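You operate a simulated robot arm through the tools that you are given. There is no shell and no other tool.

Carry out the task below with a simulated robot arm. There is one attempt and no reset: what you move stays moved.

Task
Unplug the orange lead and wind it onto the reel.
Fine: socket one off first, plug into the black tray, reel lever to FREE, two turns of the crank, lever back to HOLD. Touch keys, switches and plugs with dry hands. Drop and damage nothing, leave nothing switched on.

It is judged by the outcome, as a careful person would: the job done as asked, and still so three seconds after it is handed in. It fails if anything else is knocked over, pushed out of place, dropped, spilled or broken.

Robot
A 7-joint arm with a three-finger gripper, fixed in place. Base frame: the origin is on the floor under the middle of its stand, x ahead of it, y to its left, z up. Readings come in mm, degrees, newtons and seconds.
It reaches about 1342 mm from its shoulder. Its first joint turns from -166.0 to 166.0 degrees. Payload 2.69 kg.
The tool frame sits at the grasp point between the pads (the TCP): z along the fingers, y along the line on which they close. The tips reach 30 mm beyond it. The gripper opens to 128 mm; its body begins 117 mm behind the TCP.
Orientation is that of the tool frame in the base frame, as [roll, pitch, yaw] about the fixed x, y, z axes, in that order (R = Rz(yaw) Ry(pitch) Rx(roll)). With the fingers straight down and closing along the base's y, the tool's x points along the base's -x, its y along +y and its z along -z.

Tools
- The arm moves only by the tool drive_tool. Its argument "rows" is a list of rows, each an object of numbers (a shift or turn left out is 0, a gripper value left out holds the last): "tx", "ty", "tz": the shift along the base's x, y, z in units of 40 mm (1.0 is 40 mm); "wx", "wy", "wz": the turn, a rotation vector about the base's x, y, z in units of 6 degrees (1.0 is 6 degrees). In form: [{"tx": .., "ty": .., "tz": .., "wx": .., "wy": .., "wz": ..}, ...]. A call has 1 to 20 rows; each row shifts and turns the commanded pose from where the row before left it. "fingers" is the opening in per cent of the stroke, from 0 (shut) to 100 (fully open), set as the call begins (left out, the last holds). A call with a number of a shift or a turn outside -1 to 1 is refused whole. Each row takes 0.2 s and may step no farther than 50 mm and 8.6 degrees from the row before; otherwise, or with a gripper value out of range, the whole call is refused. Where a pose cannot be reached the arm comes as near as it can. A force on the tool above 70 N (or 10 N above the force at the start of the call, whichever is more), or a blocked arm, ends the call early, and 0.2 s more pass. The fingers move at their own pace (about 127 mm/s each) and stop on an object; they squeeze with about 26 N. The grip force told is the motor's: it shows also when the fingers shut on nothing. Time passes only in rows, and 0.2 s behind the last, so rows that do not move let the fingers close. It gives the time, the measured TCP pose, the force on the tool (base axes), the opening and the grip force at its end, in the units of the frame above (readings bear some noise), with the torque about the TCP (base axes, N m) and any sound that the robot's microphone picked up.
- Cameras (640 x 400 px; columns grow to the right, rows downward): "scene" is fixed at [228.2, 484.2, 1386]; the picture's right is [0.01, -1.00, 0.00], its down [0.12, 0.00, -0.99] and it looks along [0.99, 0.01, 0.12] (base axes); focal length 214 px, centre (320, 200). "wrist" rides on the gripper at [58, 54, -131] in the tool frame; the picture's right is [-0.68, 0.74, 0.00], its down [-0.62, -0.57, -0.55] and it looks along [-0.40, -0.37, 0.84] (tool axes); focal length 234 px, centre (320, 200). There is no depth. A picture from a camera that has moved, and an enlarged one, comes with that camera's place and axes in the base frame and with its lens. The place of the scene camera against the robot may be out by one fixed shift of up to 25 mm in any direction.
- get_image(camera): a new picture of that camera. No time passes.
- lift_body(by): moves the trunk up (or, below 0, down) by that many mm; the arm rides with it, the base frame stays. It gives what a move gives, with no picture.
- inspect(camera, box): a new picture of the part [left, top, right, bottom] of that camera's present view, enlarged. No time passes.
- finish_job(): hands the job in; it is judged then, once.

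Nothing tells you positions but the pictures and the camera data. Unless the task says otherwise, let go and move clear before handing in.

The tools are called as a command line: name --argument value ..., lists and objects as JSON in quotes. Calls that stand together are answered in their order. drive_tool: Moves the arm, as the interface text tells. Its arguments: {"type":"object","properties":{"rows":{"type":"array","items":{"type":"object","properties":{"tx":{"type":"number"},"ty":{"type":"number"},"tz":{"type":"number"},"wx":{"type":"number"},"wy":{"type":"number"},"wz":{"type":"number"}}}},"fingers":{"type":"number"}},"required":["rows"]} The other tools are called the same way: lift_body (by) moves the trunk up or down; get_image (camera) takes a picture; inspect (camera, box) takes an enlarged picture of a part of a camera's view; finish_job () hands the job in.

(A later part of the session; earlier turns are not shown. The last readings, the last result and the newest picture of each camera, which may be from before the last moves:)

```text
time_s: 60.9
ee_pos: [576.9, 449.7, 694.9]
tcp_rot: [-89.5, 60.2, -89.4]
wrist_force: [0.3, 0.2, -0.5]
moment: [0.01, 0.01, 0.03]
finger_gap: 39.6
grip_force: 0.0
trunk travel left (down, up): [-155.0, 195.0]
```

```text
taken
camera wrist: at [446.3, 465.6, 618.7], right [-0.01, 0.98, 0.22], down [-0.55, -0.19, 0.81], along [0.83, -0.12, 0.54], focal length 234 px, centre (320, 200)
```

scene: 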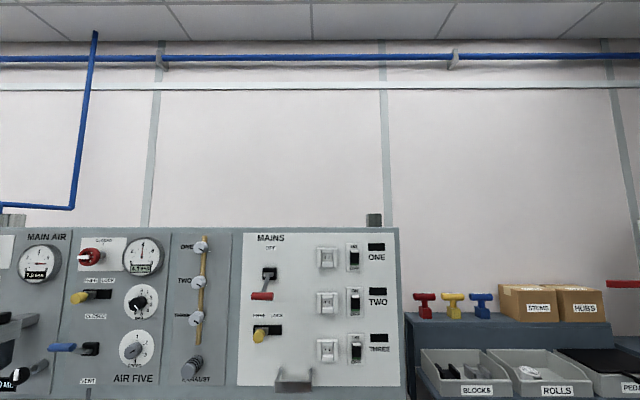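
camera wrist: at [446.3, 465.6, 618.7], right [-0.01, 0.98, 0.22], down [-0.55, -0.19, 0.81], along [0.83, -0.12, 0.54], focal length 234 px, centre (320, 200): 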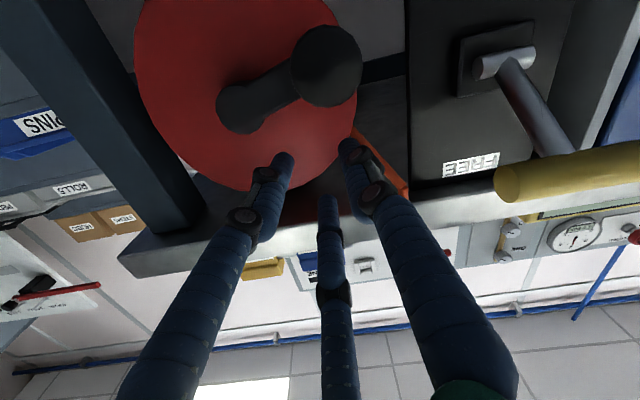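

The knob slipped out between the two lower fingers at about 73°, so the loose cage isn't enough; a real grip is needed. The knob stays where it was left, at about (467, 627). I'll back off, re-centre on it and grip it properly.

drive_tool --rows '[{"tx": -0.8}, {"tx": -0.8}, {"ty": 0.42, "tz": -0.85}, {"tz": -0.85}]' --fingers 65

get_image --camera "wrist"

inspect --camera "wrist" --box '[200, 60, 460, 240]'

```text
time_s: 61.9
ee_pos: [514.2, 466.6, 629.4]
tcp_rot: [-89.5, 60.3, -89.3]
wrist_force: [0.1, 0.1, 0.7]
moment: [0.04, 0.06, -0.02]
finger_gap: 82.9
grip_force: 0.1
trunk travel left (down, up): [-155.0, 195.0]
```

```text
taken
camera wrist: at [382.9, 482.8, 552.1], right [-0.01, 0.97, 0.22], down [-0.55, -0.19, 0.81], along [0.83, -0.12, 0.54], focal length 234 px, centre (320, 200)
```

wrist: 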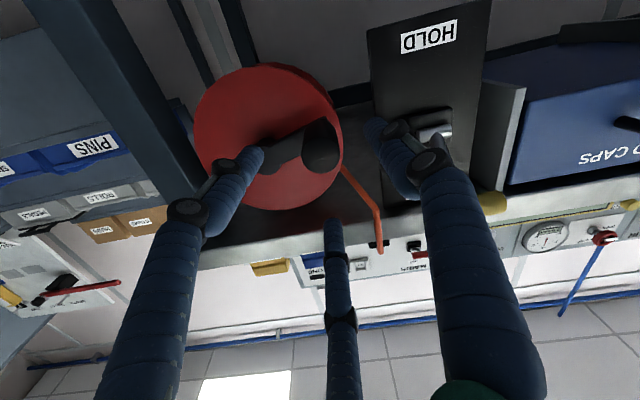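

```text
2.22 times, centred on (330, 150) of wrist
camera zoom: at [382.9, 482.8, 552.1], right [-0.01, 0.97, 0.22], down [-0.55, -0.19, 0.81], along [0.83, -0.12, 0.54], focal length 520 px, centre (298, 311)
```

zoom: 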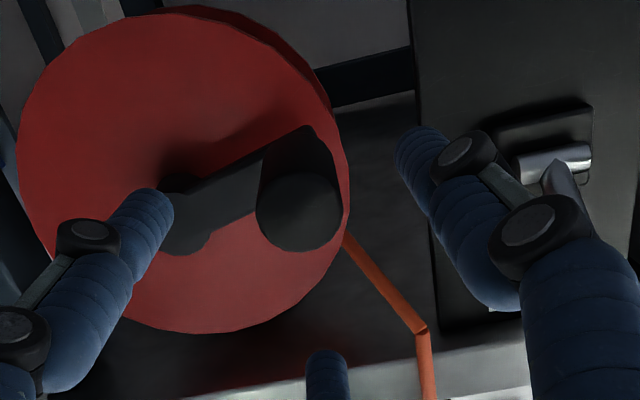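

The knob's at (466.5, 629), exactly in line. Sliding over it and gripping.

drive_tool --rows '[{"tx": 0.6}, {"tx": 0.6}, {"tx": 0.4}]' --fingers 65

drive_tool --rows '[{}, {}, {}]' --fingers 0

inspect --camera "wrist" --box '[200, 60, 460, 260]'

```text
time_s: 62.7
ee_pos: [579.3, 465.9, 629.4]
tcp_rot: [-89.7, 60.3, -89.3]
wrist_force: [-0.4, 0.6, 0.4]
moment: [0.02, 0.03, 0.01]
finger_gap: 82.8
grip_force: 0.0
trunk travel left (down, up): [-155.0, 195.0]
```

```text
time_s: 63.5
ee_pos: [579.1, 467.5, 629.3]
tcp_rot: [-89.5, 60.3, -89.3]
wrist_force: [0.1, 19.9, -3.2]
moment: [0.01, 0.09, 0.7]
finger_gap: 33.4
grip_force: 44.5
trunk travel left (down, up): [-155.0, 195.0]
```

```text
2.00 times, centred on (330, 160) of wrist
camera zoom: at [447.1, 483.9, 552.0], right [-0.01, 0.97, 0.22], down [-0.55, -0.19, 0.81], along [0.83, -0.12, 0.54], focal length 468 px, centre (300, 280)
```

zoom: 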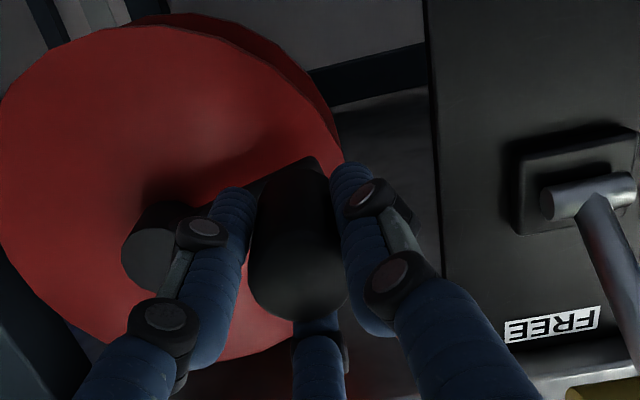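

drive_tool --rows '[{"ty": 0.06}, {}]'

```text
time_s: 64.1
ee_pos: [579.7, 468.6, 629.3]
tcp_rot: [-89.7, 60.2, -89.5]
wrist_force: [6.2, 9.0, -1.6]
moment: [0.0, -0.09, 0.07]
finger_gap: 33.2
grip_force: 45.0
trunk travel left (down, up): [-155.0, 195.0]
```

Forces are low again after a 2 mm shift, which refines the circle to centre (400.3, 649.6), radius 71.6. I'll turn another 10° with the grip held and check.

drive_tool --rows '[{"ty": 0.04, "tz": 0.15}, {"ty": 0.02, "tz": 0.15}]'

```text
time_s: 64.7
ee_pos: [579.1, 470.7, 639.7]
tcp_rot: [-89.7, 60.3, -89.6]
wrist_force: [20.9, -5.0, 0.9]
moment: [0.01, 0.11, -0.03]
finger_gap: 33.1
grip_force: 45.1
trunk travel left (down, up): [-155.0, 195.0]
```

drive_tool --rows '[{"ty": 0.01, "tz": 0.23}, {"ty": -0.01, "tz": 0.235}]'

inspect --camera "wrist" --box '[200, 60, 460, 260]'

```text
time_s: 65.3
ee_pos: [578.8, 469.0, 658.5]
tcp_rot: [-89.8, 60.2, -89.8]
wrist_force: [37.2, -22.1, -3.6]
moment: [-0.02, -0.09, -0.55]
finger_gap: 33.2
grip_force: 44.8
trunk travel left (down, up): [-155.0, 195.0]
```

```text
2.00 times, centred on (330, 160) of wrist
camera zoom: at [446.2, 485.4, 580.8], right [0.0, 0.98, 0.22], down [-0.55, -0.19, 0.81], along [0.84, -0.12, 0.54], focal length 468 px, centre (300, 280)
```

zoom: 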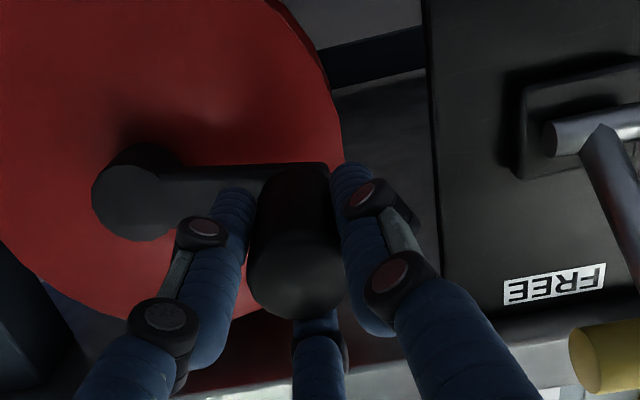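

The crank is turning with the grip (arm now level, about 98°). The squeeze is adding axial force on the tapered knob, so I'll relax the finger command to just match the knob's size and re-check.

drive_tool --rows '[{"ty": -0.03}, {}]' --fingers 26.5

```text
time_s: 65.9
ee_pos: [576.7, 470.4, 657.6]
tcp_rot: [-89.7, 60.3, -89.3]
wrist_force: [-0.6, -0.6, 0.1]
moment: [-0.01, -0.02, -0.03]
finger_gap: 36.3
grip_force: 2.2
trunk travel left (down, up): [-155.0, 195.0]
```

drive_tool --rows '[{"ty": -0.0475, "tz": 0.26}, {"ty": -0.1775, "tz": 0.4275}]' --fingers 25.5

inspect --camera "wrist" --box '[200, 60, 460, 260]'

```text
time_s: 66.5
ee_pos: [576.8, 460.2, 683.8]
tcp_rot: [-89.8, 60.1, -89.6]
wrist_force: [-11.9, -10.6, -5.3]
moment: [-0.03, 0.09, -0.34]
finger_gap: 35.6
grip_force: 45.2
trunk travel left (down, up): [-155.0, 195.0]
```

```text
2.00 times, centred on (330, 160) of wrist
camera zoom: at [445.3, 475.5, 608.1], right [0.0, 0.98, 0.22], down [-0.55, -0.19, 0.81], along [0.84, -0.12, 0.54], focal length 468 px, centre (300, 280)
```

zoom: 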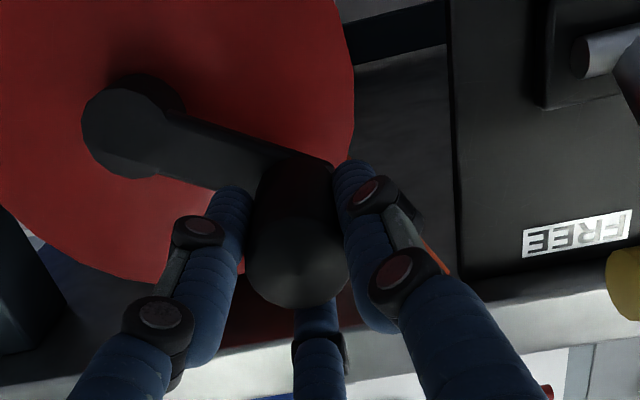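

The crank is following well (about 118°). I'll carry on round to the top with the slightly relaxed grip.

drive_tool --rows '[{"ty": -0.29, "tz": 0.355}, {"ty": -0.365, "tz": 0.2825}, {"ty": -0.4275, "tz": 0.1775}]' --fingers 26.5

inspect --camera "wrist" --box '[200, 60, 460, 260]'

```text
time_s: 67.3
ee_pos: [578.2, 415.1, 716.4]
tcp_rot: [-90.0, 59.9, -89.7]
wrist_force: [-39.6, -5.0, -20.0]
moment: [-0.06, 1.38, -0.25]
finger_gap: 35.5
grip_force: 45.0
trunk travel left (down, up): [-155.0, 195.0]
```

```text
2.00 times, centred on (330, 160) of wrist
camera zoom: at [446.1, 431.2, 640.0], right [0.0, 0.98, 0.22], down [-0.55, -0.18, 0.82], along [0.84, -0.12, 0.54], focal length 468 px, centre (300, 280)
```

zoom: 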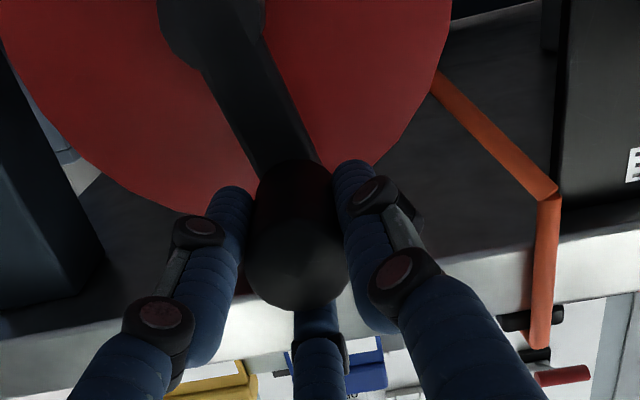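

drive_tool --rows '[{"tx": -0.06, "tz": -0.03}, {}]' --fingers 27

```text
time_s: 67.9
ee_pos: [580.0, 417.9, 720.1]
tcp_rot: [-89.3, 60.5, -89.0]
wrist_force: [29.4, 3.0, 6.0]
moment: [0.04, -0.58, 0.12]
finger_gap: 38.2
grip_force: 44.3
trunk travel left (down, up): [-155.0, 195.0]
```

inspect --camera "wrist" --box '[200, 60, 460, 260]'

drive_tool --rows '[{}, {}]' --fingers 29

```text
2.00 times, centred on (330, 160) of wrist
camera zoom: at [447.6, 435.6, 642.1], right [-0.01, 0.97, 0.23], down [-0.55, -0.19, 0.81], along [0.83, -0.12, 0.54], focal length 468 px, centre (300, 280)
```

zoom: 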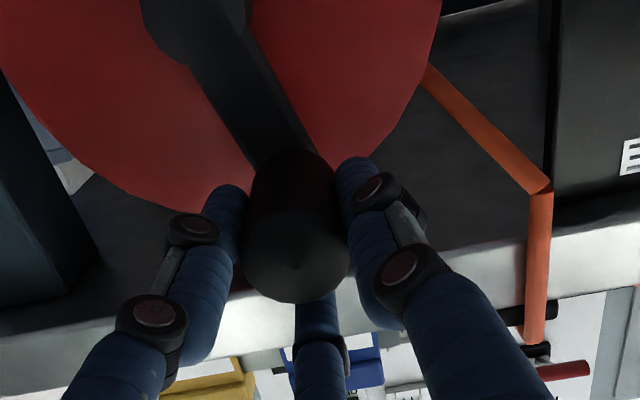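

```text
time_s: 68.5
ee_pos: [577.5, 417.5, 717.7]
tcp_rot: [-89.7, 60.3, -89.5]
wrist_force: [0.4, 0.1, -0.1]
moment: [-0.02, 0.03, -0.05]
finger_gap: 37.3
grip_force: 0.3
trunk travel left (down, up): [-155.0, 195.0]
```

Forces are back to zero with the grip at 29%, and the crank is at about 166°. Continuing over the top.

drive_tool --rows '[{"ty": -0.435, "tz": 0.055}, {"ty": -0.455, "tz": -0.06}, {"ty": -0.425, "tz": -0.175}]' --fingers 28

inspect --camera "wrist" --box '[200, 60, 460, 260]'

```text
time_s: 69.3
ee_pos: [574.0, 364.1, 711.3]
tcp_rot: [-89.8, 60.3, -89.4]
wrist_force: [7.8, 1.2, -5.9]
moment: [0.01, 0.05, 0.0]
finger_gap: 38.3
grip_force: 9.1
trunk travel left (down, up): [-155.0, 195.0]
```

```text
2.00 times, centred on (330, 160) of wrist
camera zoom: at [442.5, 379.5, 633.7], right [-0.01, 0.98, 0.22], down [-0.55, -0.19, 0.81], along [0.83, -0.12, 0.54], focal length 468 px, centre (300, 280)
```

zoom: 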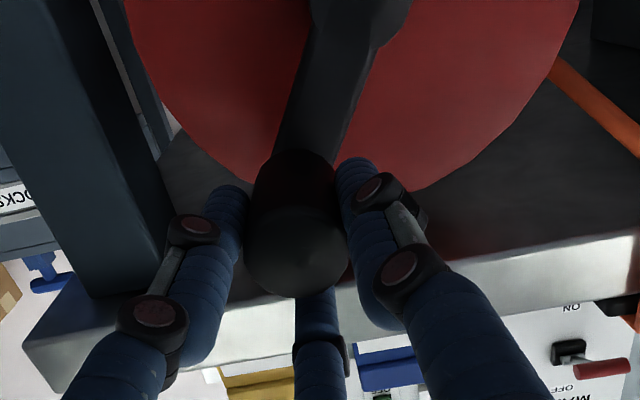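

drive_tool --rows '[{"ty": -0.3675, "tz": -0.28}, {"ty": -0.28, "tz": -0.365}]' --fingers 28.5

drive_tool --rows '[{"ty": -0.175, "tz": -0.4275}, {"ty": -0.06, "tz": -0.455}]'

inspect --camera "wrist" --box '[200, 60, 460, 260]'

```text
time_s: 69.9
ee_pos: [574.6, 337.6, 685.9]
tcp_rot: [-89.7, 60.2, -89.5]
wrist_force: [1.0, 3.4, -2.9]
moment: [0.04, 0.6, 0.05]
finger_gap: 39.2
grip_force: 19.7
trunk travel left (down, up): [-155.0, 195.0]
```

```text
time_s: 70.5
ee_pos: [575.1, 329.2, 651.0]
tcp_rot: [-89.6, 60.2, -89.2]
wrist_force: [-10.2, 14.6, -1.3]
moment: [0.09, 0.78, 0.32]
finger_gap: 38.3
grip_force: 44.8
trunk travel left (down, up): [-155.0, 195.0]
```

```text
2.00 times, centred on (330, 160) of wrist
camera zoom: at [442.2, 345.3, 573.8], right [-0.01, 0.97, 0.22], down [-0.55, -0.19, 0.81], along [0.84, -0.12, 0.54], focal length 468 px, centre (300, 280)
```

zoom: 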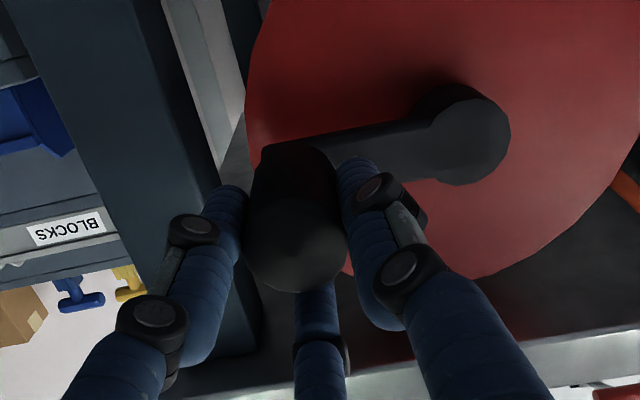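

Three quarters of the first turn done. Continuing down the right side and back to the bottom.

drive_tool --rows '[{"ty": 0.085, "tz": -0.455}, {"ty": 0.175, "tz": -0.4225}, {"ty": 0.28, "tz": -0.3625}]' --fingers 28.5

drive_tool --rows '[{"ty": 0.3625, "tz": -0.28}, {"ty": 0.4225, "tz": -0.175}, {"ty": 0.455, "tz": -0.06}]'

get_image --camera "wrist"

```text
time_s: 71.3
ee_pos: [576.0, 350.3, 602.0]
tcp_rot: [-89.5, 60.2, -89.2]
wrist_force: [-25.7, 8.9, 7.4]
moment: [0.08, -0.2, 0.45]
finger_gap: 37.0
grip_force: 44.9
trunk travel left (down, up): [-155.0, 195.0]
```

```text
time_s: 72.1
ee_pos: [576.9, 400.4, 579.4]
tcp_rot: [-89.5, 60.3, -89.3]
wrist_force: [1.3, 1.4, -3.1]
moment: [-0.01, -0.6, 0.12]
finger_gap: 37.0
grip_force: 27.0
trunk travel left (down, up): [-155.0, 195.0]
```

```text
taken
camera wrist: at [444.4, 416.6, 502.7], right [-0.01, 0.97, 0.22], down [-0.55, -0.19, 0.81], along [0.83, -0.12, 0.54], focal length 234 px, centre (320, 200)
```

wrist: 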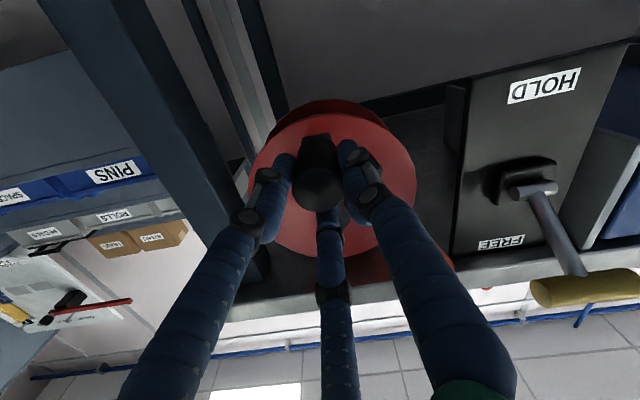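

One full turn is done and the knob is back at the bottom. Before the second I'll let go and look at the lead and tray, to be sure it's winding in and not tugging the plug.

drive_tool --rows '[{}, {}, {"tx": -0.8}, {"tx": -0.9}, {"tx": -0.9}]' --fingers 65

drive_tool --rows '[{"tz": 0.9, "ty": 0.3, "wy": 1}, {"tz": 0.9, "ty": 0.3, "wy": 1}, {"tz": 0.9, "ty": 0.3, "wy": 1}, {"tz": 0.9, "ty": 0.3, "wy": 1}, {"tz": 0.9, "ty": 0.3, "wy": 1}, {"tz": 0.9, "ty": 0.3, "wy": 1}, {"tz": 0.9, "ty": 0.3, "wy": 1}, {"tz": 0.9, "wy": 0.5}, {"tz": 0.9}]'

get_image --camera "wrist"

```text
time_s: 73.3
ee_pos: [470.6, 399.2, 578.1]
tcp_rot: [-89.7, 60.3, -89.4]
wrist_force: [1.3, 0.7, 0.2]
moment: [-0.01, 0.0, 0.01]
finger_gap: 83.1
grip_force: 0.1
trunk travel left (down, up): [-155.0, 195.0]
```

```text
time_s: 75.3
ee_pos: [472.0, 483.1, 902.7]
tcp_rot: [-153.8, 38.1, -140.9]
wrist_force: [0.6, -0.8, 0.4]
moment: [0.02, -0.05, 0.01]
finger_gap: 83.3
grip_force: 0.1
trunk travel left (down, up): [-155.0, 195.0]
```

```text
taken
camera wrist: at [323.2, 499.8, 940.6], right [0.15, 0.98, 0.16], down [0.19, -0.19, 0.96], along [0.97, -0.12, -0.21], focal length 234 px, centre (320, 200)
```

wrist: 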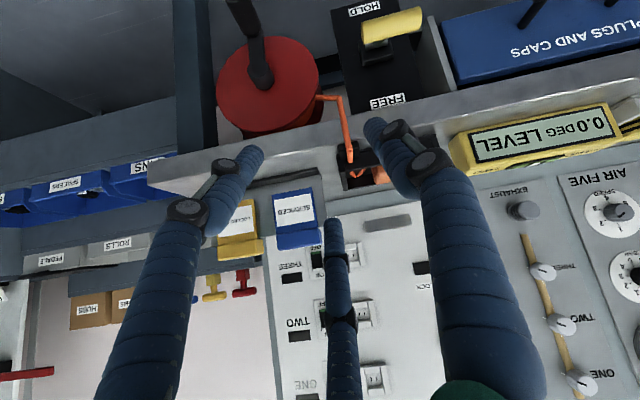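

drive_tool --rows '[{"tx": 0.8, "tz": 0.6}, {"tx": 0.8, "tz": 0.6, "wy": 1}, {"tx": 0.8, "tz": 0.6, "wy": 1}, {"tx": 0.8, "tz": 0.6, "wy": 1}]'

get_image --camera "wrist"

inspect --camera "wrist" --box '[220, 20, 420, 180]'

```text
time_s: 76.3
ee_pos: [599.0, 481.9, 997.8]
tcp_rot: [-165.8, 23.4, -147.3]
wrist_force: [-0.3, 0.3, -0.5]
moment: [0.01, -0.06, 0.02]
finger_gap: 83.2
grip_force: 0.0
trunk travel left (down, up): [-155.0, 195.0]
```

```text
taken
camera wrist: at [468.7, 498.1, 1079.8], right [0.2, 0.98, 0.1], down [0.48, -0.19, 0.86], along [0.86, -0.12, -0.5], focal length 234 px, centre (320, 200)
```

wrist: 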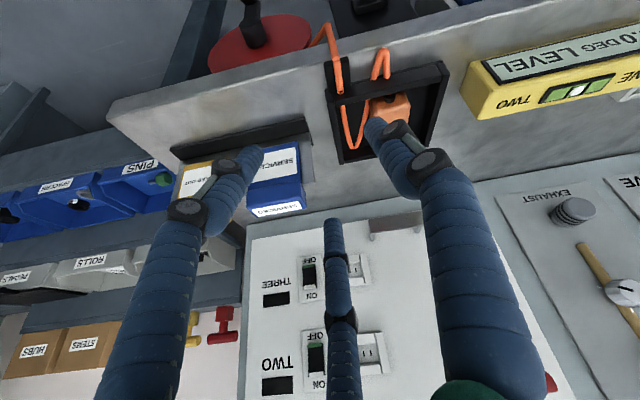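

```text
2.50 times, centred on (320, 100) of wrist
camera zoom: at [468.7, 498.1, 1079.8], right [0.2, 0.98, 0.1], down [0.48, -0.19, 0.86], along [0.86, -0.12, -0.5], focal length 585 px, centre (320, 450)
```

zoom: 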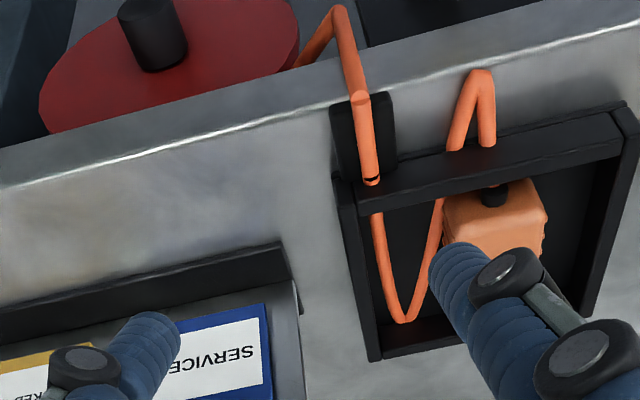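

The lead has clearly shortened, with the loop now inside the tray and the plug still lying there, so this is the winding direction. I'll retrace my path back to the knob for the second turn.

drive_tool --rows '[{"tx": -0.8, "tz": -0.6, "wy": -1}, {"tx": -0.8, "tz": -0.6, "wy": -1}, {"tx": -0.8, "tz": -0.6, "wy": -1}, {"tx": -0.8, "tz": -0.6}]' --fingers 65

drive_tool --rows '[{"tz": -0.9, "ty": -0.3, "wy": -1}, {"tz": -0.9, "ty": -0.3, "wy": -1}, {"tz": -0.9, "ty": -0.3, "wy": -1}, {"tz": -0.9, "ty": -0.3, "wy": -1}, {"tz": -0.9, "ty": -0.3, "wy": -1}, {"tz": -0.9, "ty": -0.3, "wy": -1}, {"tz": -0.9, "ty": -0.3, "wy": -1}, {"tz": -0.9, "wy": -0.5}, {"tz": -0.9}]'

get_image --camera "wrist"

inspect --camera "wrist" --box '[200, 60, 440, 240]'

```text
time_s: 77.3
ee_pos: [472.4, 483.2, 901.9]
tcp_rot: [-153.5, 38.3, -140.9]
wrist_force: [-0.5, 1.0, 0.8]
moment: [-0.01, 0.03, -0.08]
finger_gap: 83.2
grip_force: 0.0
trunk travel left (down, up): [-155.0, 195.0]
```

```text
time_s: 79.3
ee_pos: [471.0, 397.8, 579.4]
tcp_rot: [-89.5, 60.3, -89.2]
wrist_force: [-0.8, 0.6, 0.6]
moment: [0.03, 0.11, -0.13]
finger_gap: 82.9
grip_force: 0.1
trunk travel left (down, up): [-155.0, 195.0]
```

```text
taken
camera wrist: at [339.9, 414.0, 501.9], right [-0.01, 0.97, 0.22], down [-0.55, -0.19, 0.81], along [0.83, -0.12, 0.54], focal length 234 px, centre (320, 200)
```

wrist: 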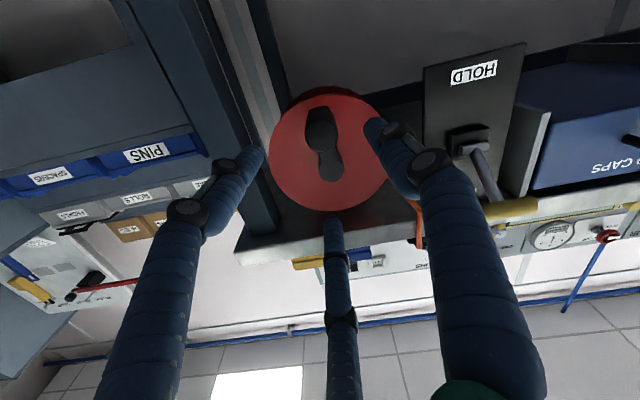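

```text
2.22 times, centred on (320, 150) of wrist
camera zoom: at [339.9, 414.0, 501.9], right [-0.01, 0.97, 0.22], down [-0.55, -0.19, 0.81], along [0.83, -0.12, 0.54], focal length 520 px, centre (320, 311)
```

zoom: 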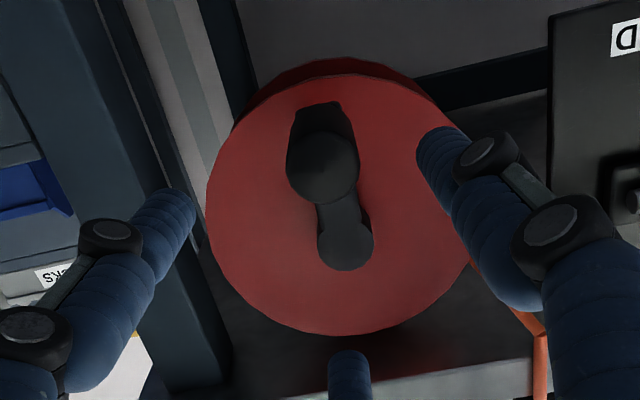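

The knob is back at its starting point (360°). I'll slide over it and take a light grip.

drive_tool --rows '[{"tx": 0.9, "ty": 0.05, "tz": -0.02}, {"tx": 0.9}, {"tx": 0.85}]' --fingers 65

drive_tool --rows '[{}, {}, {}]' --fingers 28

inspect --camera "wrist" --box '[200, 60, 460, 260]'

```text
time_s: 80.1
ee_pos: [579.6, 401.5, 576.6]
tcp_rot: [-89.6, 60.3, -89.3]
wrist_force: [-0.5, 0.3, -0.1]
moment: [0.02, 0.03, 0.06]
finger_gap: 83.2
grip_force: 0.0
trunk travel left (down, up): [-155.0, 195.0]
```

```text
time_s: 80.9
ee_pos: [578.1, 403.0, 577.4]
tcp_rot: [-89.7, 60.2, -89.4]
wrist_force: [-0.9, -1.1, -0.4]
moment: [-0.03, 0.02, 0.01]
finger_gap: 36.1
grip_force: 0.4
trunk travel left (down, up): [-155.0, 195.0]
```

```text
2.00 times, centred on (330, 160) of wrist
camera zoom: at [446.1, 418.2, 499.6], right [-0.01, 0.98, 0.22], down [-0.55, -0.19, 0.81], along [0.83, -0.12, 0.54], focal length 468 px, centre (300, 280)
```

zoom: 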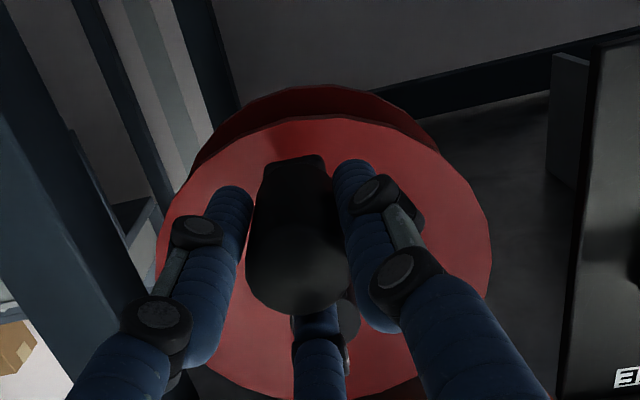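

drive_tool --rows '[{"ty": 0.395, "tz": 0.06}, {"ty": 0.4275, "tz": 0.1775}, {"ty": 0.3675, "tz": 0.28}]' --fingers 28

drive_tool --rows '[{"ty": 0.28, "tz": 0.3675}, {"ty": 0.1775, "tz": 0.4275}]'

inspect --camera "wrist" --box '[200, 60, 460, 260]'

```text
time_s: 81.7
ee_pos: [577.4, 451.2, 598.3]
tcp_rot: [-89.6, 60.3, -89.5]
wrist_force: [-0.5, -0.2, -1.0]
moment: [0.01, -0.01, 0.03]
finger_gap: 35.9
grip_force: 0.1
trunk travel left (down, up): [-155.0, 195.0]
```

```text
time_s: 82.3
ee_pos: [577.2, 469.1, 629.3]
tcp_rot: [-89.7, 60.2, -89.3]
wrist_force: [-0.7, -0.9, 0.3]
moment: [-0.01, 0.0, -0.06]
finger_gap: 36.3
grip_force: 0.4
trunk travel left (down, up): [-155.0, 195.0]
```

```text
2.00 times, centred on (330, 160) of wrist
camera zoom: at [446.2, 485.8, 552.6], right [-0.01, 0.97, 0.22], down [-0.55, -0.19, 0.81], along [0.83, -0.12, 0.54], focal length 468 px, centre (300, 280)
```

zoom: 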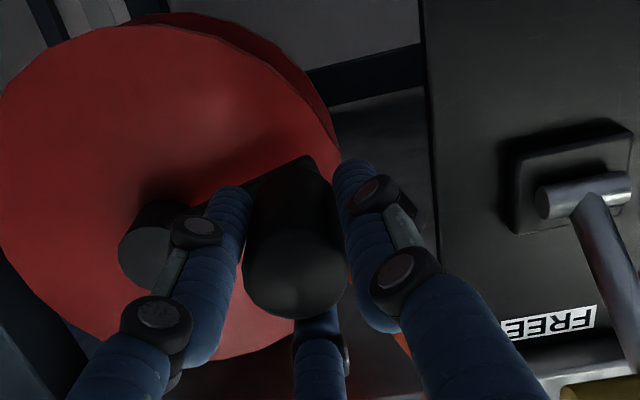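

Forces are practically nil and the crank is following (about 75° into the second turn). Continuing carefully past the left side and over the top.

drive_tool --rows '[{"ty": 0.06, "tz": 0.4575}, {"ty": -0.06, "tz": 0.4575}]' --fingers 28

drive_tool --rows '[{"ty": -0.1775, "tz": 0.4275}, {"ty": -0.28, "tz": 0.3675}]'

inspect --camera "wrist" --box '[200, 60, 460, 260]'

```text
time_s: 82.9
ee_pos: [577.3, 467.9, 667.6]
tcp_rot: [-89.6, 60.2, -89.5]
wrist_force: [-0.6, -4.3, -2.0]
moment: [-0.05, -0.03, -0.16]
finger_gap: 38.6
grip_force: 2.3
trunk travel left (down, up): [-155.0, 195.0]
```

```text
time_s: 83.5
ee_pos: [578.2, 450.5, 700.4]
tcp_rot: [-89.5, 60.1, -89.4]
wrist_force: [-8.0, 2.8, 1.9]
moment: [-0.01, 0.11, 0.08]
finger_gap: 37.4
grip_force: 45.4
trunk travel left (down, up): [-155.0, 195.0]
```

```text
2.00 times, centred on (330, 160) of wrist
camera zoom: at [445.2, 466.4, 622.7], right [-0.01, 0.98, 0.22], down [-0.55, -0.19, 0.81], along [0.83, -0.12, 0.54], focal length 468 px, centre (300, 280)
```

zoom: 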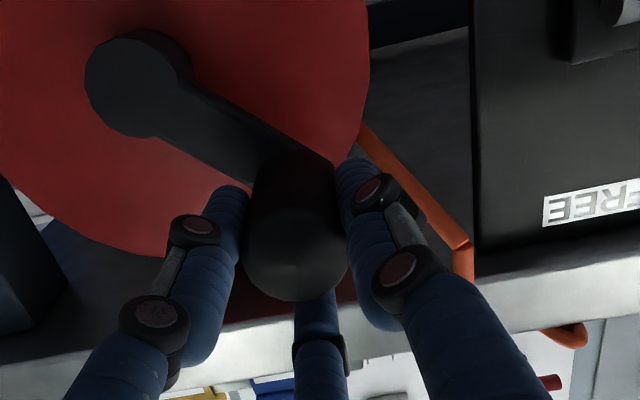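

The knob stayed in the grip and the crank is at about 130° of the second turn. Over the top next.

drive_tool --rows '[{"ty": -0.3675, "tz": 0.28}, {"ty": -0.4275, "tz": 0.1775}]' --fingers 28

drive_tool --rows '[{"ty": -0.4575, "tz": 0.06}, {"ty": -0.4575, "tz": -0.06}]'

drive_tool --rows '[{"ty": -0.4275, "tz": -0.1775}, {"ty": -0.3675, "tz": -0.28}]'

inspect --camera "wrist" --box '[200, 60, 460, 260]'

```text
time_s: 84.1
ee_pos: [577.7, 418.6, 718.7]
tcp_rot: [-89.4, 60.3, -89.3]
wrist_force: [3.1, 0.4, 6.0]
moment: [-0.02, -0.17, -0.02]
finger_gap: 37.1
grip_force: 44.6
trunk travel left (down, up): [-155.0, 195.0]
```

```text
time_s: 84.7
ee_pos: [577.4, 381.2, 718.0]
tcp_rot: [-89.8, 60.2, -89.7]
wrist_force: [0.0, -0.7, -2.4]
moment: [-0.04, 0.5, -0.16]
finger_gap: 37.4
grip_force: 27.3
trunk travel left (down, up): [-155.0, 195.0]
```

```text
time_s: 85.3
ee_pos: [577.8, 350.4, 698.4]
tcp_rot: [-89.7, 60.2, -89.4]
wrist_force: [3.2, 6.0, -8.0]
moment: [0.03, 0.39, 0.13]
finger_gap: 36.8
grip_force: 36.8
trunk travel left (down, up): [-155.0, 195.0]
```

```text
2.00 times, centred on (330, 160) of wrist
camera zoom: at [445.1, 365.5, 622.2], right [-0.01, 0.97, 0.22], down [-0.55, -0.19, 0.81], along [0.84, -0.12, 0.54], focal length 468 px, centre (300, 280)
```

zoom: 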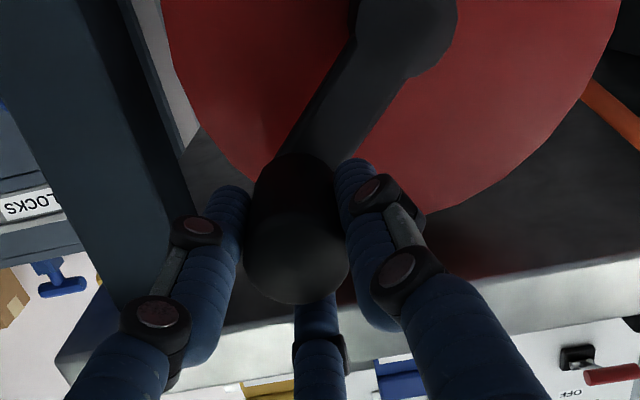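

drive_tool --rows '[{"ty": -0.27, "tz": -0.375}, {"ty": -0.165, "tz": -0.4275}]' --fingers 28

drive_tool --rows '[{"ty": -0.05, "tz": -0.4575}, {"ty": 0.07, "tz": -0.4575}]'

drive_tool --rows '[{"ty": 0.1775, "tz": -0.4275}, {"ty": 0.28, "tz": -0.3675}]'

inspect --camera "wrist" --box '[200, 60, 460, 260]'

```text
time_s: 85.9
ee_pos: [576.9, 332.2, 667.2]
tcp_rot: [-89.6, 60.3, -89.3]
wrist_force: [-0.3, 0.2, 0.0]
moment: [-0.01, 0.01, 0.0]
finger_gap: 35.9
grip_force: 0.1
trunk travel left (down, up): [-155.0, 195.0]
```

```text
time_s: 86.5
ee_pos: [577.7, 332.8, 630.0]
tcp_rot: [-89.7, 60.2, -89.4]
wrist_force: [1.1, -1.0, -0.3]
moment: [-0.02, -0.01, 0.01]
finger_gap: 36.8
grip_force: 0.8
trunk travel left (down, up): [-155.0, 195.0]
```

```text
time_s: 87.1
ee_pos: [578.8, 351.2, 598.6]
tcp_rot: [-89.7, 60.2, -89.6]
wrist_force: [1.0, -4.1, -3.7]
moment: [0.05, 0.16, -0.04]
finger_gap: 39.5
grip_force: 2.7
trunk travel left (down, up): [-155.0, 195.0]
```

```text
2.00 times, centred on (330, 160) of wrist
camera zoom: at [445.9, 367.8, 521.1], right [-0.01, 0.98, 0.22], down [-0.55, -0.19, 0.81], along [0.84, -0.12, 0.54], focal length 468 px, centre (300, 280)
```

zoom: 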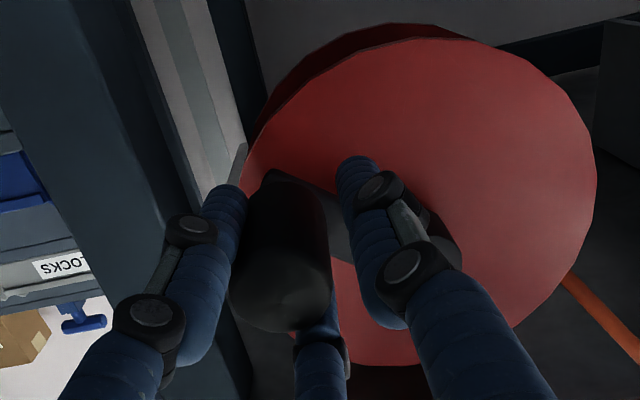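

The knob has started to lag out between two fingers (about 8 mm off-centre at roughly 307°). I'll step back onto it, tighten, and then carry on.

drive_tool --rows '[{"ty": -0.17, "tz": 0.14}, {}, {}]' --fingers 29

inspect --camera "wrist" --box '[200, 60, 460, 260]'

```text
time_s: 87.9
ee_pos: [578.0, 345.7, 605.8]
tcp_rot: [-89.4, 60.3, -89.4]
wrist_force: [0.7, 0.3, -0.7]
moment: [-0.03, -0.03, -0.02]
finger_gap: 37.6
grip_force: 0.0
trunk travel left (down, up): [-155.0, 195.0]
```

```text
2.00 times, centred on (330, 160) of wrist
camera zoom: at [446.5, 361.5, 527.4], right [-0.01, 0.97, 0.22], down [-0.55, -0.19, 0.81], along [0.83, -0.12, 0.54], focal length 468 px, centre (300, 280)
```

zoom: 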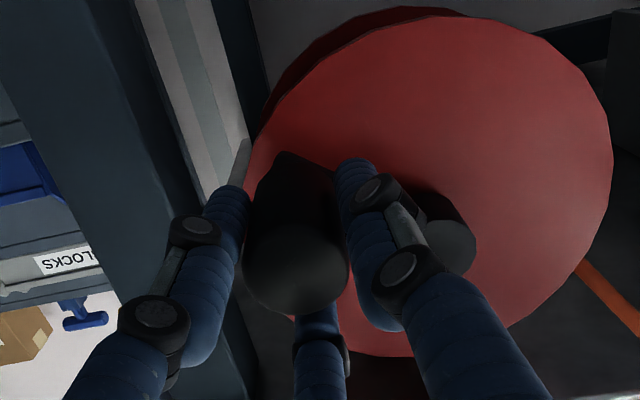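

drive_tool --rows '[{}, {"ty": 0.21, "tz": -0.225}, {"ty": 0.245, "tz": -0.185}]' --fingers 26

inspect --camera "wrist" --box '[200, 60, 460, 260]'

```text
time_s: 88.7
ee_pos: [578.6, 362.1, 587.3]
tcp_rot: [-89.7, 60.3, -89.7]
wrist_force: [2.3, -7.1, -6.8]
moment: [0.09, 0.29, -0.03]
finger_gap: 40.0
grip_force: 4.9
trunk travel left (down, up): [-155.0, 195.0]
```

```text
2.00 times, centred on (330, 160) of wrist
camera zoom: at [445.1, 378.6, 510.5], right [0.0, 0.98, 0.22], down [-0.55, -0.19, 0.81], along [0.84, -0.12, 0.54], focal length 468 px, centre (300, 280)
```

zoom: 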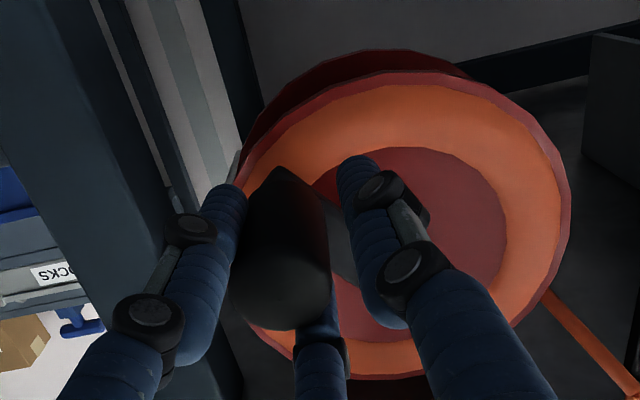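

An orange coil has now appeared on the reel, so the lead is being taken up, and the crank (about 322°) is offering a bit more resistance. I'll re-centre, grip firmly, and finish the last part of the turn in small steps.

drive_tool --rows '[{"ty": -0.14, "tz": 0.06}, {}, {}]' --fingers 29

drive_tool --rows '[{}, {}]' --fingers 0

inspect --camera "wrist" --box '[200, 60, 460, 260]'

```text
time_s: 89.5
ee_pos: [577.8, 357.2, 590.4]
tcp_rot: [-89.6, 60.3, -89.3]
wrist_force: [0.5, -0.4, -0.4]
moment: [-0.02, 0.02, 0.01]
finger_gap: 37.4
grip_force: 0.2
trunk travel left (down, up): [-155.0, 195.0]
```

```text
time_s: 90.1
ee_pos: [577.2, 358.0, 589.8]
tcp_rot: [-89.8, 60.3, -89.5]
wrist_force: [3.5, -5.8, -7.4]
moment: [0.03, 0.26, -0.24]
finger_gap: 32.1
grip_force: 44.5
trunk travel left (down, up): [-155.0, 195.0]
```

```text
2.00 times, centred on (330, 160) of wrist
camera zoom: at [445.5, 373.0, 512.6], right [0.0, 0.98, 0.22], down [-0.55, -0.19, 0.81], along [0.84, -0.12, 0.54], focal length 468 px, centre (300, 280)
```

zoom: 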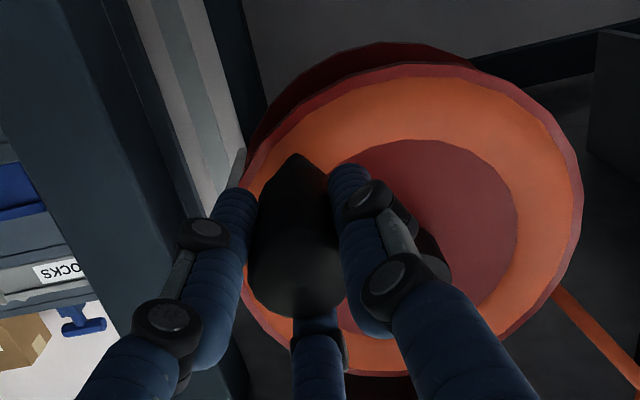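

drive_tool --rows '[{"ty": 0.26, "tz": -0.14}, {"ty": 0.2875, "tz": -0.1}]' --fingers 0

inspect --camera "wrist" --box '[200, 60, 460, 260]'

```text
time_s: 90.7
ee_pos: [577.9, 377.8, 578.0]
tcp_rot: [-90.1, 60.2, -89.8]
wrist_force: [9.9, -8.9, -29.0]
moment: [-0.04, 0.65, -0.42]
finger_gap: 32.0
grip_force: 44.8
trunk travel left (down, up): [-155.0, 195.0]
```

```text
2.00 times, centred on (330, 160) of wrist
camera zoom: at [445.2, 394.2, 501.7], right [0.0, 0.98, 0.22], down [-0.55, -0.19, 0.82], along [0.84, -0.12, 0.53], focal length 468 px, centre (300, 280)
```

zoom: 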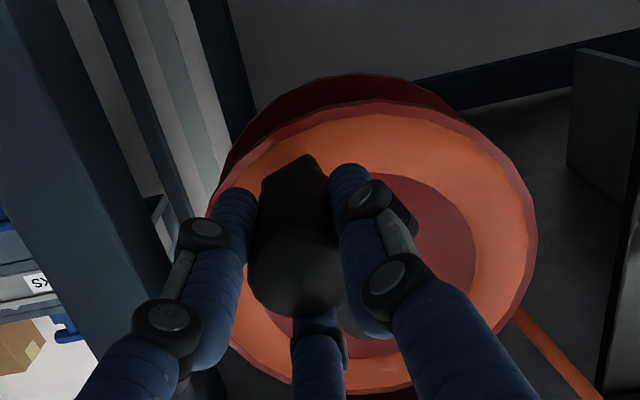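

drive_tool --rows '[{"ty": 0.28, "tz": -0.1}, {"ty": 0.3, "tz": -0.03}]'

inspect --camera "wrist" --box '[200, 60, 460, 260]'

```text
time_s: 91.3
ee_pos: [578.2, 400.0, 574.8]
tcp_rot: [-89.9, 60.1, -89.7]
wrist_force: [9.7, -19.5, -25.5]
moment: [-0.01, 0.88, 0.13]
finger_gap: 32.1
grip_force: 44.8
trunk travel left (down, up): [-155.0, 195.0]
```

```text
2.00 times, centred on (330, 160) of wrist
camera zoom: at [445.3, 416.2, 498.1], right [0.0, 0.98, 0.22], down [-0.55, -0.19, 0.82], along [0.84, -0.12, 0.54], focal length 468 px, centre (300, 280)
```

zoom: 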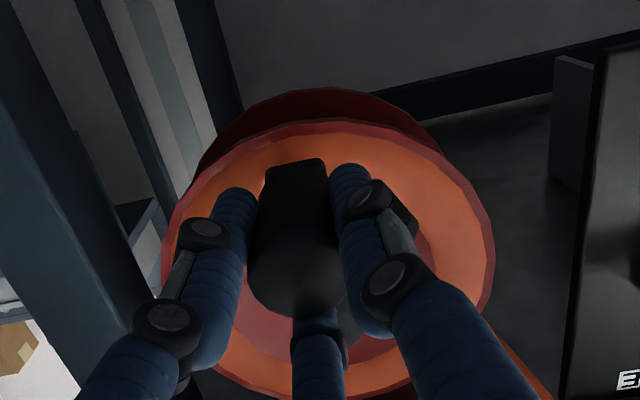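

The knob is back at the bottom, about two full turns. I'll ease a few degrees past to be sure the second turn is complete, then relax the grip in place and see whether the crank stays.

drive_tool --rows '[{"ty": 0.1}, {}]'

drive_tool --rows '[{}, {}]' --fingers 29

inspect --camera "wrist" --box '[200, 60, 460, 260]'

```text
time_s: 91.9
ee_pos: [578.3, 401.3, 573.8]
tcp_rot: [-89.9, 60.1, -90.0]
wrist_force: [12.0, -59.0, -11.3]
moment: [0.01, 0.14, -1.55]
finger_gap: 32.5
grip_force: 44.5
trunk travel left (down, up): [-155.0, 195.0]
```

```text
time_s: 92.5
ee_pos: [578.7, 406.9, 578.4]
tcp_rot: [-89.5, 60.4, -89.2]
wrist_force: [-2.8, -12.1, -7.9]
moment: [0.01, 0.32, -0.42]
finger_gap: 47.5
grip_force: 8.2
trunk travel left (down, up): [-155.0, 195.0]
```

```text
2.00 times, centred on (330, 160) of wrist
camera zoom: at [446.6, 423.3, 499.9], right [-0.01, 0.97, 0.22], down [-0.55, -0.19, 0.81], along [0.83, -0.12, 0.54], focal length 468 px, centre (300, 280)
```

zoom: 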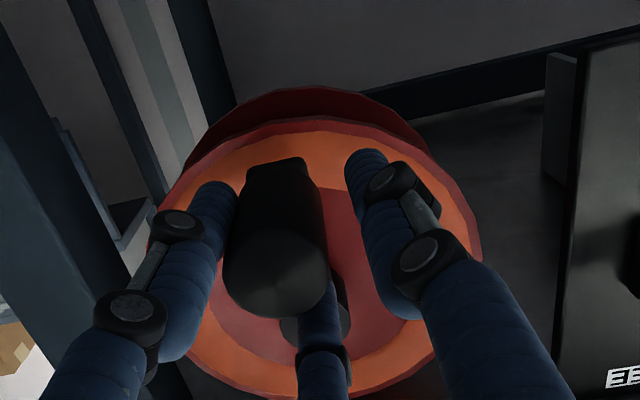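

The crank came up against a firm stop right at two turns and stays at the bottom. I'll re-centre, open, and draw back, then look at the reel.

drive_tool --rows '[{"ty": -0.16, "tz": -0.03}, {}, {}]' --fingers 65

drive_tool --rows '[{"tx": -0.8}, {"tx": -0.9}, {"tx": -0.9}]'

get_image --camera "wrist"

inspect --camera "wrist" --box '[200, 60, 460, 260]'

```text
time_s: 93.3
ee_pos: [578.9, 399.8, 575.4]
tcp_rot: [-89.5, 60.2, -89.3]
wrist_force: [1.0, 0.7, 0.3]
moment: [0.02, 0.02, 0.04]
finger_gap: 83.3
grip_force: 0.0
trunk travel left (down, up): [-155.0, 195.0]
```

```text
time_s: 94.1
ee_pos: [473.9, 400.2, 573.7]
tcp_rot: [-89.5, 60.3, -89.4]
wrist_force: [-0.3, 0.2, 0.0]
moment: [-0.01, 0.01, 0.04]
finger_gap: 83.5
grip_force: 0.2
trunk travel left (down, up): [-155.0, 195.0]
```

```text
taken
camera wrist: at [342.0, 416.1, 497.0], right [0.0, 0.97, 0.22], down [-0.55, -0.19, 0.81], along [0.83, -0.12, 0.54], focal length 234 px, centre (320, 200)
```

wrist: 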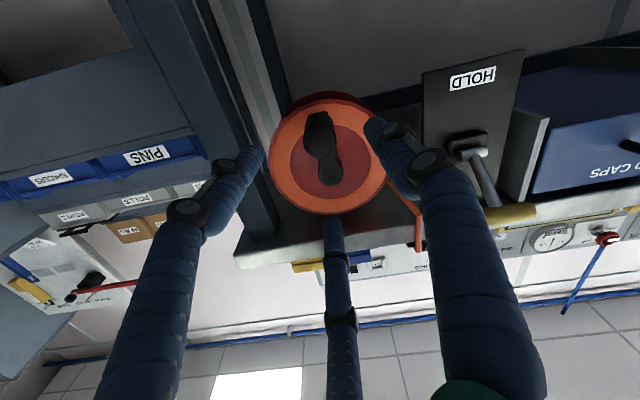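

```text
2.00 times, centred on (330, 160) of wrist
camera zoom: at [342.0, 416.1, 497.0], right [0.0, 0.97, 0.22], down [-0.55, -0.19, 0.81], along [0.83, -0.12, 0.54], focal length 468 px, centre (300, 280)
```

zoom: 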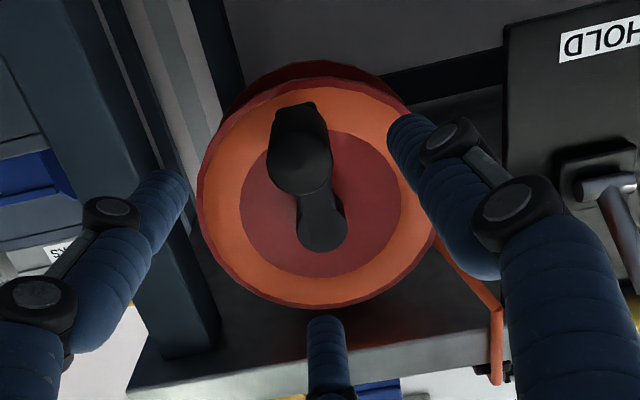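

The reel shows the full orange coil with the crank resting at the bottom. Now the lever back to HOLD: I'll close the fingers and go above the T-bar, offset to the +y side of its shaft.

drive_tool --rows '[{"ty": 0.8625, "tz": 0.775}, {"ty": 0.8625, "tz": 0.775}, {"ty": 0.8625, "tz": 0.775}, {"ty": 0.8625, "tz": 0.775}, {"ty": 0.8625, "tz": 0.775}, {"ty": 0.8625, "tz": 0.775}]' --fingers 0

get_image --camera "wrist"

inspect --camera "wrist" --box '[220, 60, 440, 240]'

```text
time_s: 95.5
ee_pos: [474.1, 607.1, 758.7]
tcp_rot: [-89.6, 60.2, -89.5]
wrist_force: [0.4, -0.6, 0.1]
moment: [-0.02, -0.06, 0.06]
finger_gap: 2.2
grip_force: 25.9
trunk travel left (down, up): [-155.0, 195.0]
```

```text
taken
camera wrist: at [340.8, 622.2, 682.0], right [-0.01, 0.98, 0.22], down [-0.55, -0.19, 0.81], along [0.84, -0.12, 0.54], focal length 234 px, centre (320, 200)
```

wrist: 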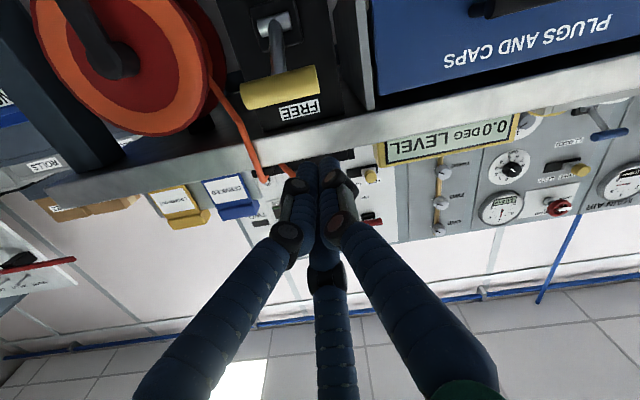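

```text
2.22 times, centred on (330, 150) of wrist
camera zoom: at [340.8, 622.2, 682.0], right [-0.01, 0.98, 0.22], down [-0.55, -0.19, 0.81], along [0.84, -0.12, 0.54], focal length 520 px, centre (298, 311)
```

zoom: 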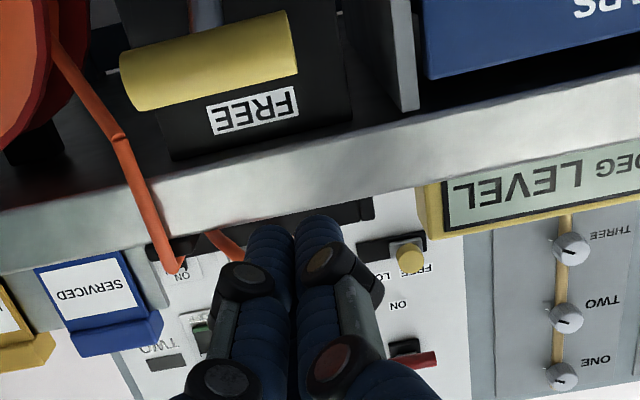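

drive_tool --rows '[{"tx": 0.85}, {"tx": 0.8}, {"tz": -0.2}]' --fingers 0

get_image --camera "wrist"

inspect --camera "wrist" --box '[200, 80, 420, 260]'

```text
time_s: 96.3
ee_pos: [540.2, 607.5, 752.5]
tcp_rot: [-89.5, 60.2, -89.4]
wrist_force: [0.0, -0.6, -0.9]
moment: [0.02, -0.04, 0.03]
finger_gap: 2.3
grip_force: 25.9
trunk travel left (down, up): [-155.0, 195.0]
```

```text
taken
camera wrist: at [408.6, 623.4, 675.0], right [-0.01, 0.98, 0.22], down [-0.55, -0.19, 0.81], along [0.83, -0.12, 0.54], focal length 234 px, centre (320, 200)
```

wrist: 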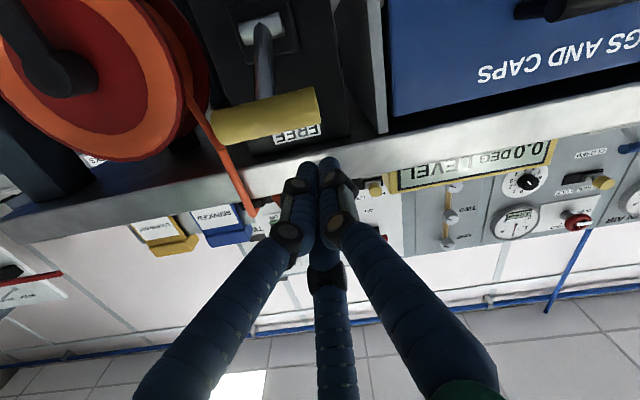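

```text
2.22 times, centred on (310, 170) of wrist
camera zoom: at [408.6, 623.4, 675.0], right [-0.01, 0.98, 0.22], down [-0.55, -0.19, 0.81], along [0.83, -0.12, 0.54], focal length 520 px, centre (342, 267)
```

zoom: 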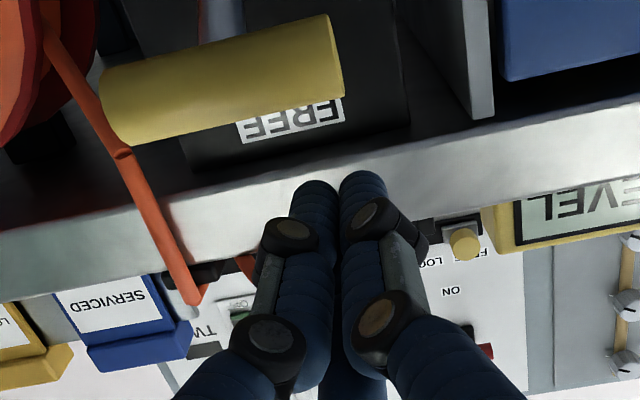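

The inner finger is above the bar at y≈598, clear of the shaft. I'll lower onto it gently.

drive_tool --rows '[{"tz": -0.3}, {"tz": -0.15}]'

drive_tool --rows '[{"tz": -0.1}, {"tz": -0.1}]'

```text
time_s: 96.9
ee_pos: [539.8, 606.6, 734.2]
tcp_rot: [-89.6, 60.2, -89.5]
wrist_force: [0.9, 0.4, 0.4]
moment: [0.0, 0.01, 0.0]
finger_gap: 2.4
grip_force: 25.9
trunk travel left (down, up): [-155.0, 195.0]
```

```text
time_s: 97.5
ee_pos: [541.0, 607.7, 726.7]
tcp_rot: [-89.6, 60.3, -89.3]
wrist_force: [0.4, 0.5, 0.0]
moment: [0.02, 0.03, 0.02]
finger_gap: 2.1
grip_force: 26.1
trunk travel left (down, up): [-155.0, 195.0]
```

drive_tool --rows '[{"tx": -0.11, "tz": -0.19}, {"tx": -0.11, "tz": -0.19}, {"tx": -0.07, "tz": -0.21}]'

inspect --camera "wrist" --box '[200, 80, 420, 260]'

```text
time_s: 98.3
ee_pos: [528.2, 606.9, 702.9]
tcp_rot: [-89.6, 60.2, -89.4]
wrist_force: [0.1, 0.4, -0.1]
moment: [-0.01, 0.04, 0.03]
finger_gap: 2.2
grip_force: 25.9
trunk travel left (down, up): [-155.0, 195.0]
```

```text
2.22 times, centred on (310, 170) of wrist
camera zoom: at [395.7, 623.3, 626.0], right [-0.01, 0.97, 0.22], down [-0.55, -0.19, 0.81], along [0.83, -0.12, 0.54], focal length 520 px, centre (342, 267)
```

zoom: 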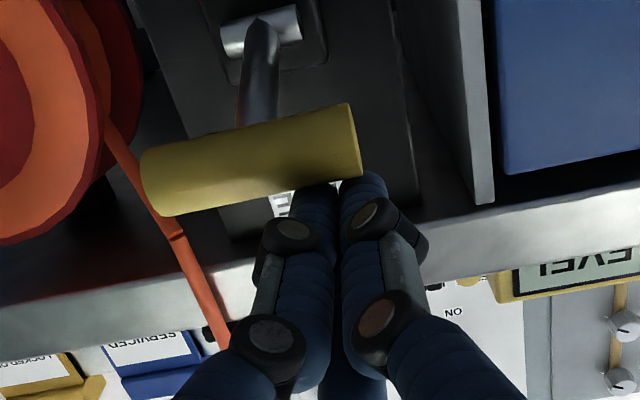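

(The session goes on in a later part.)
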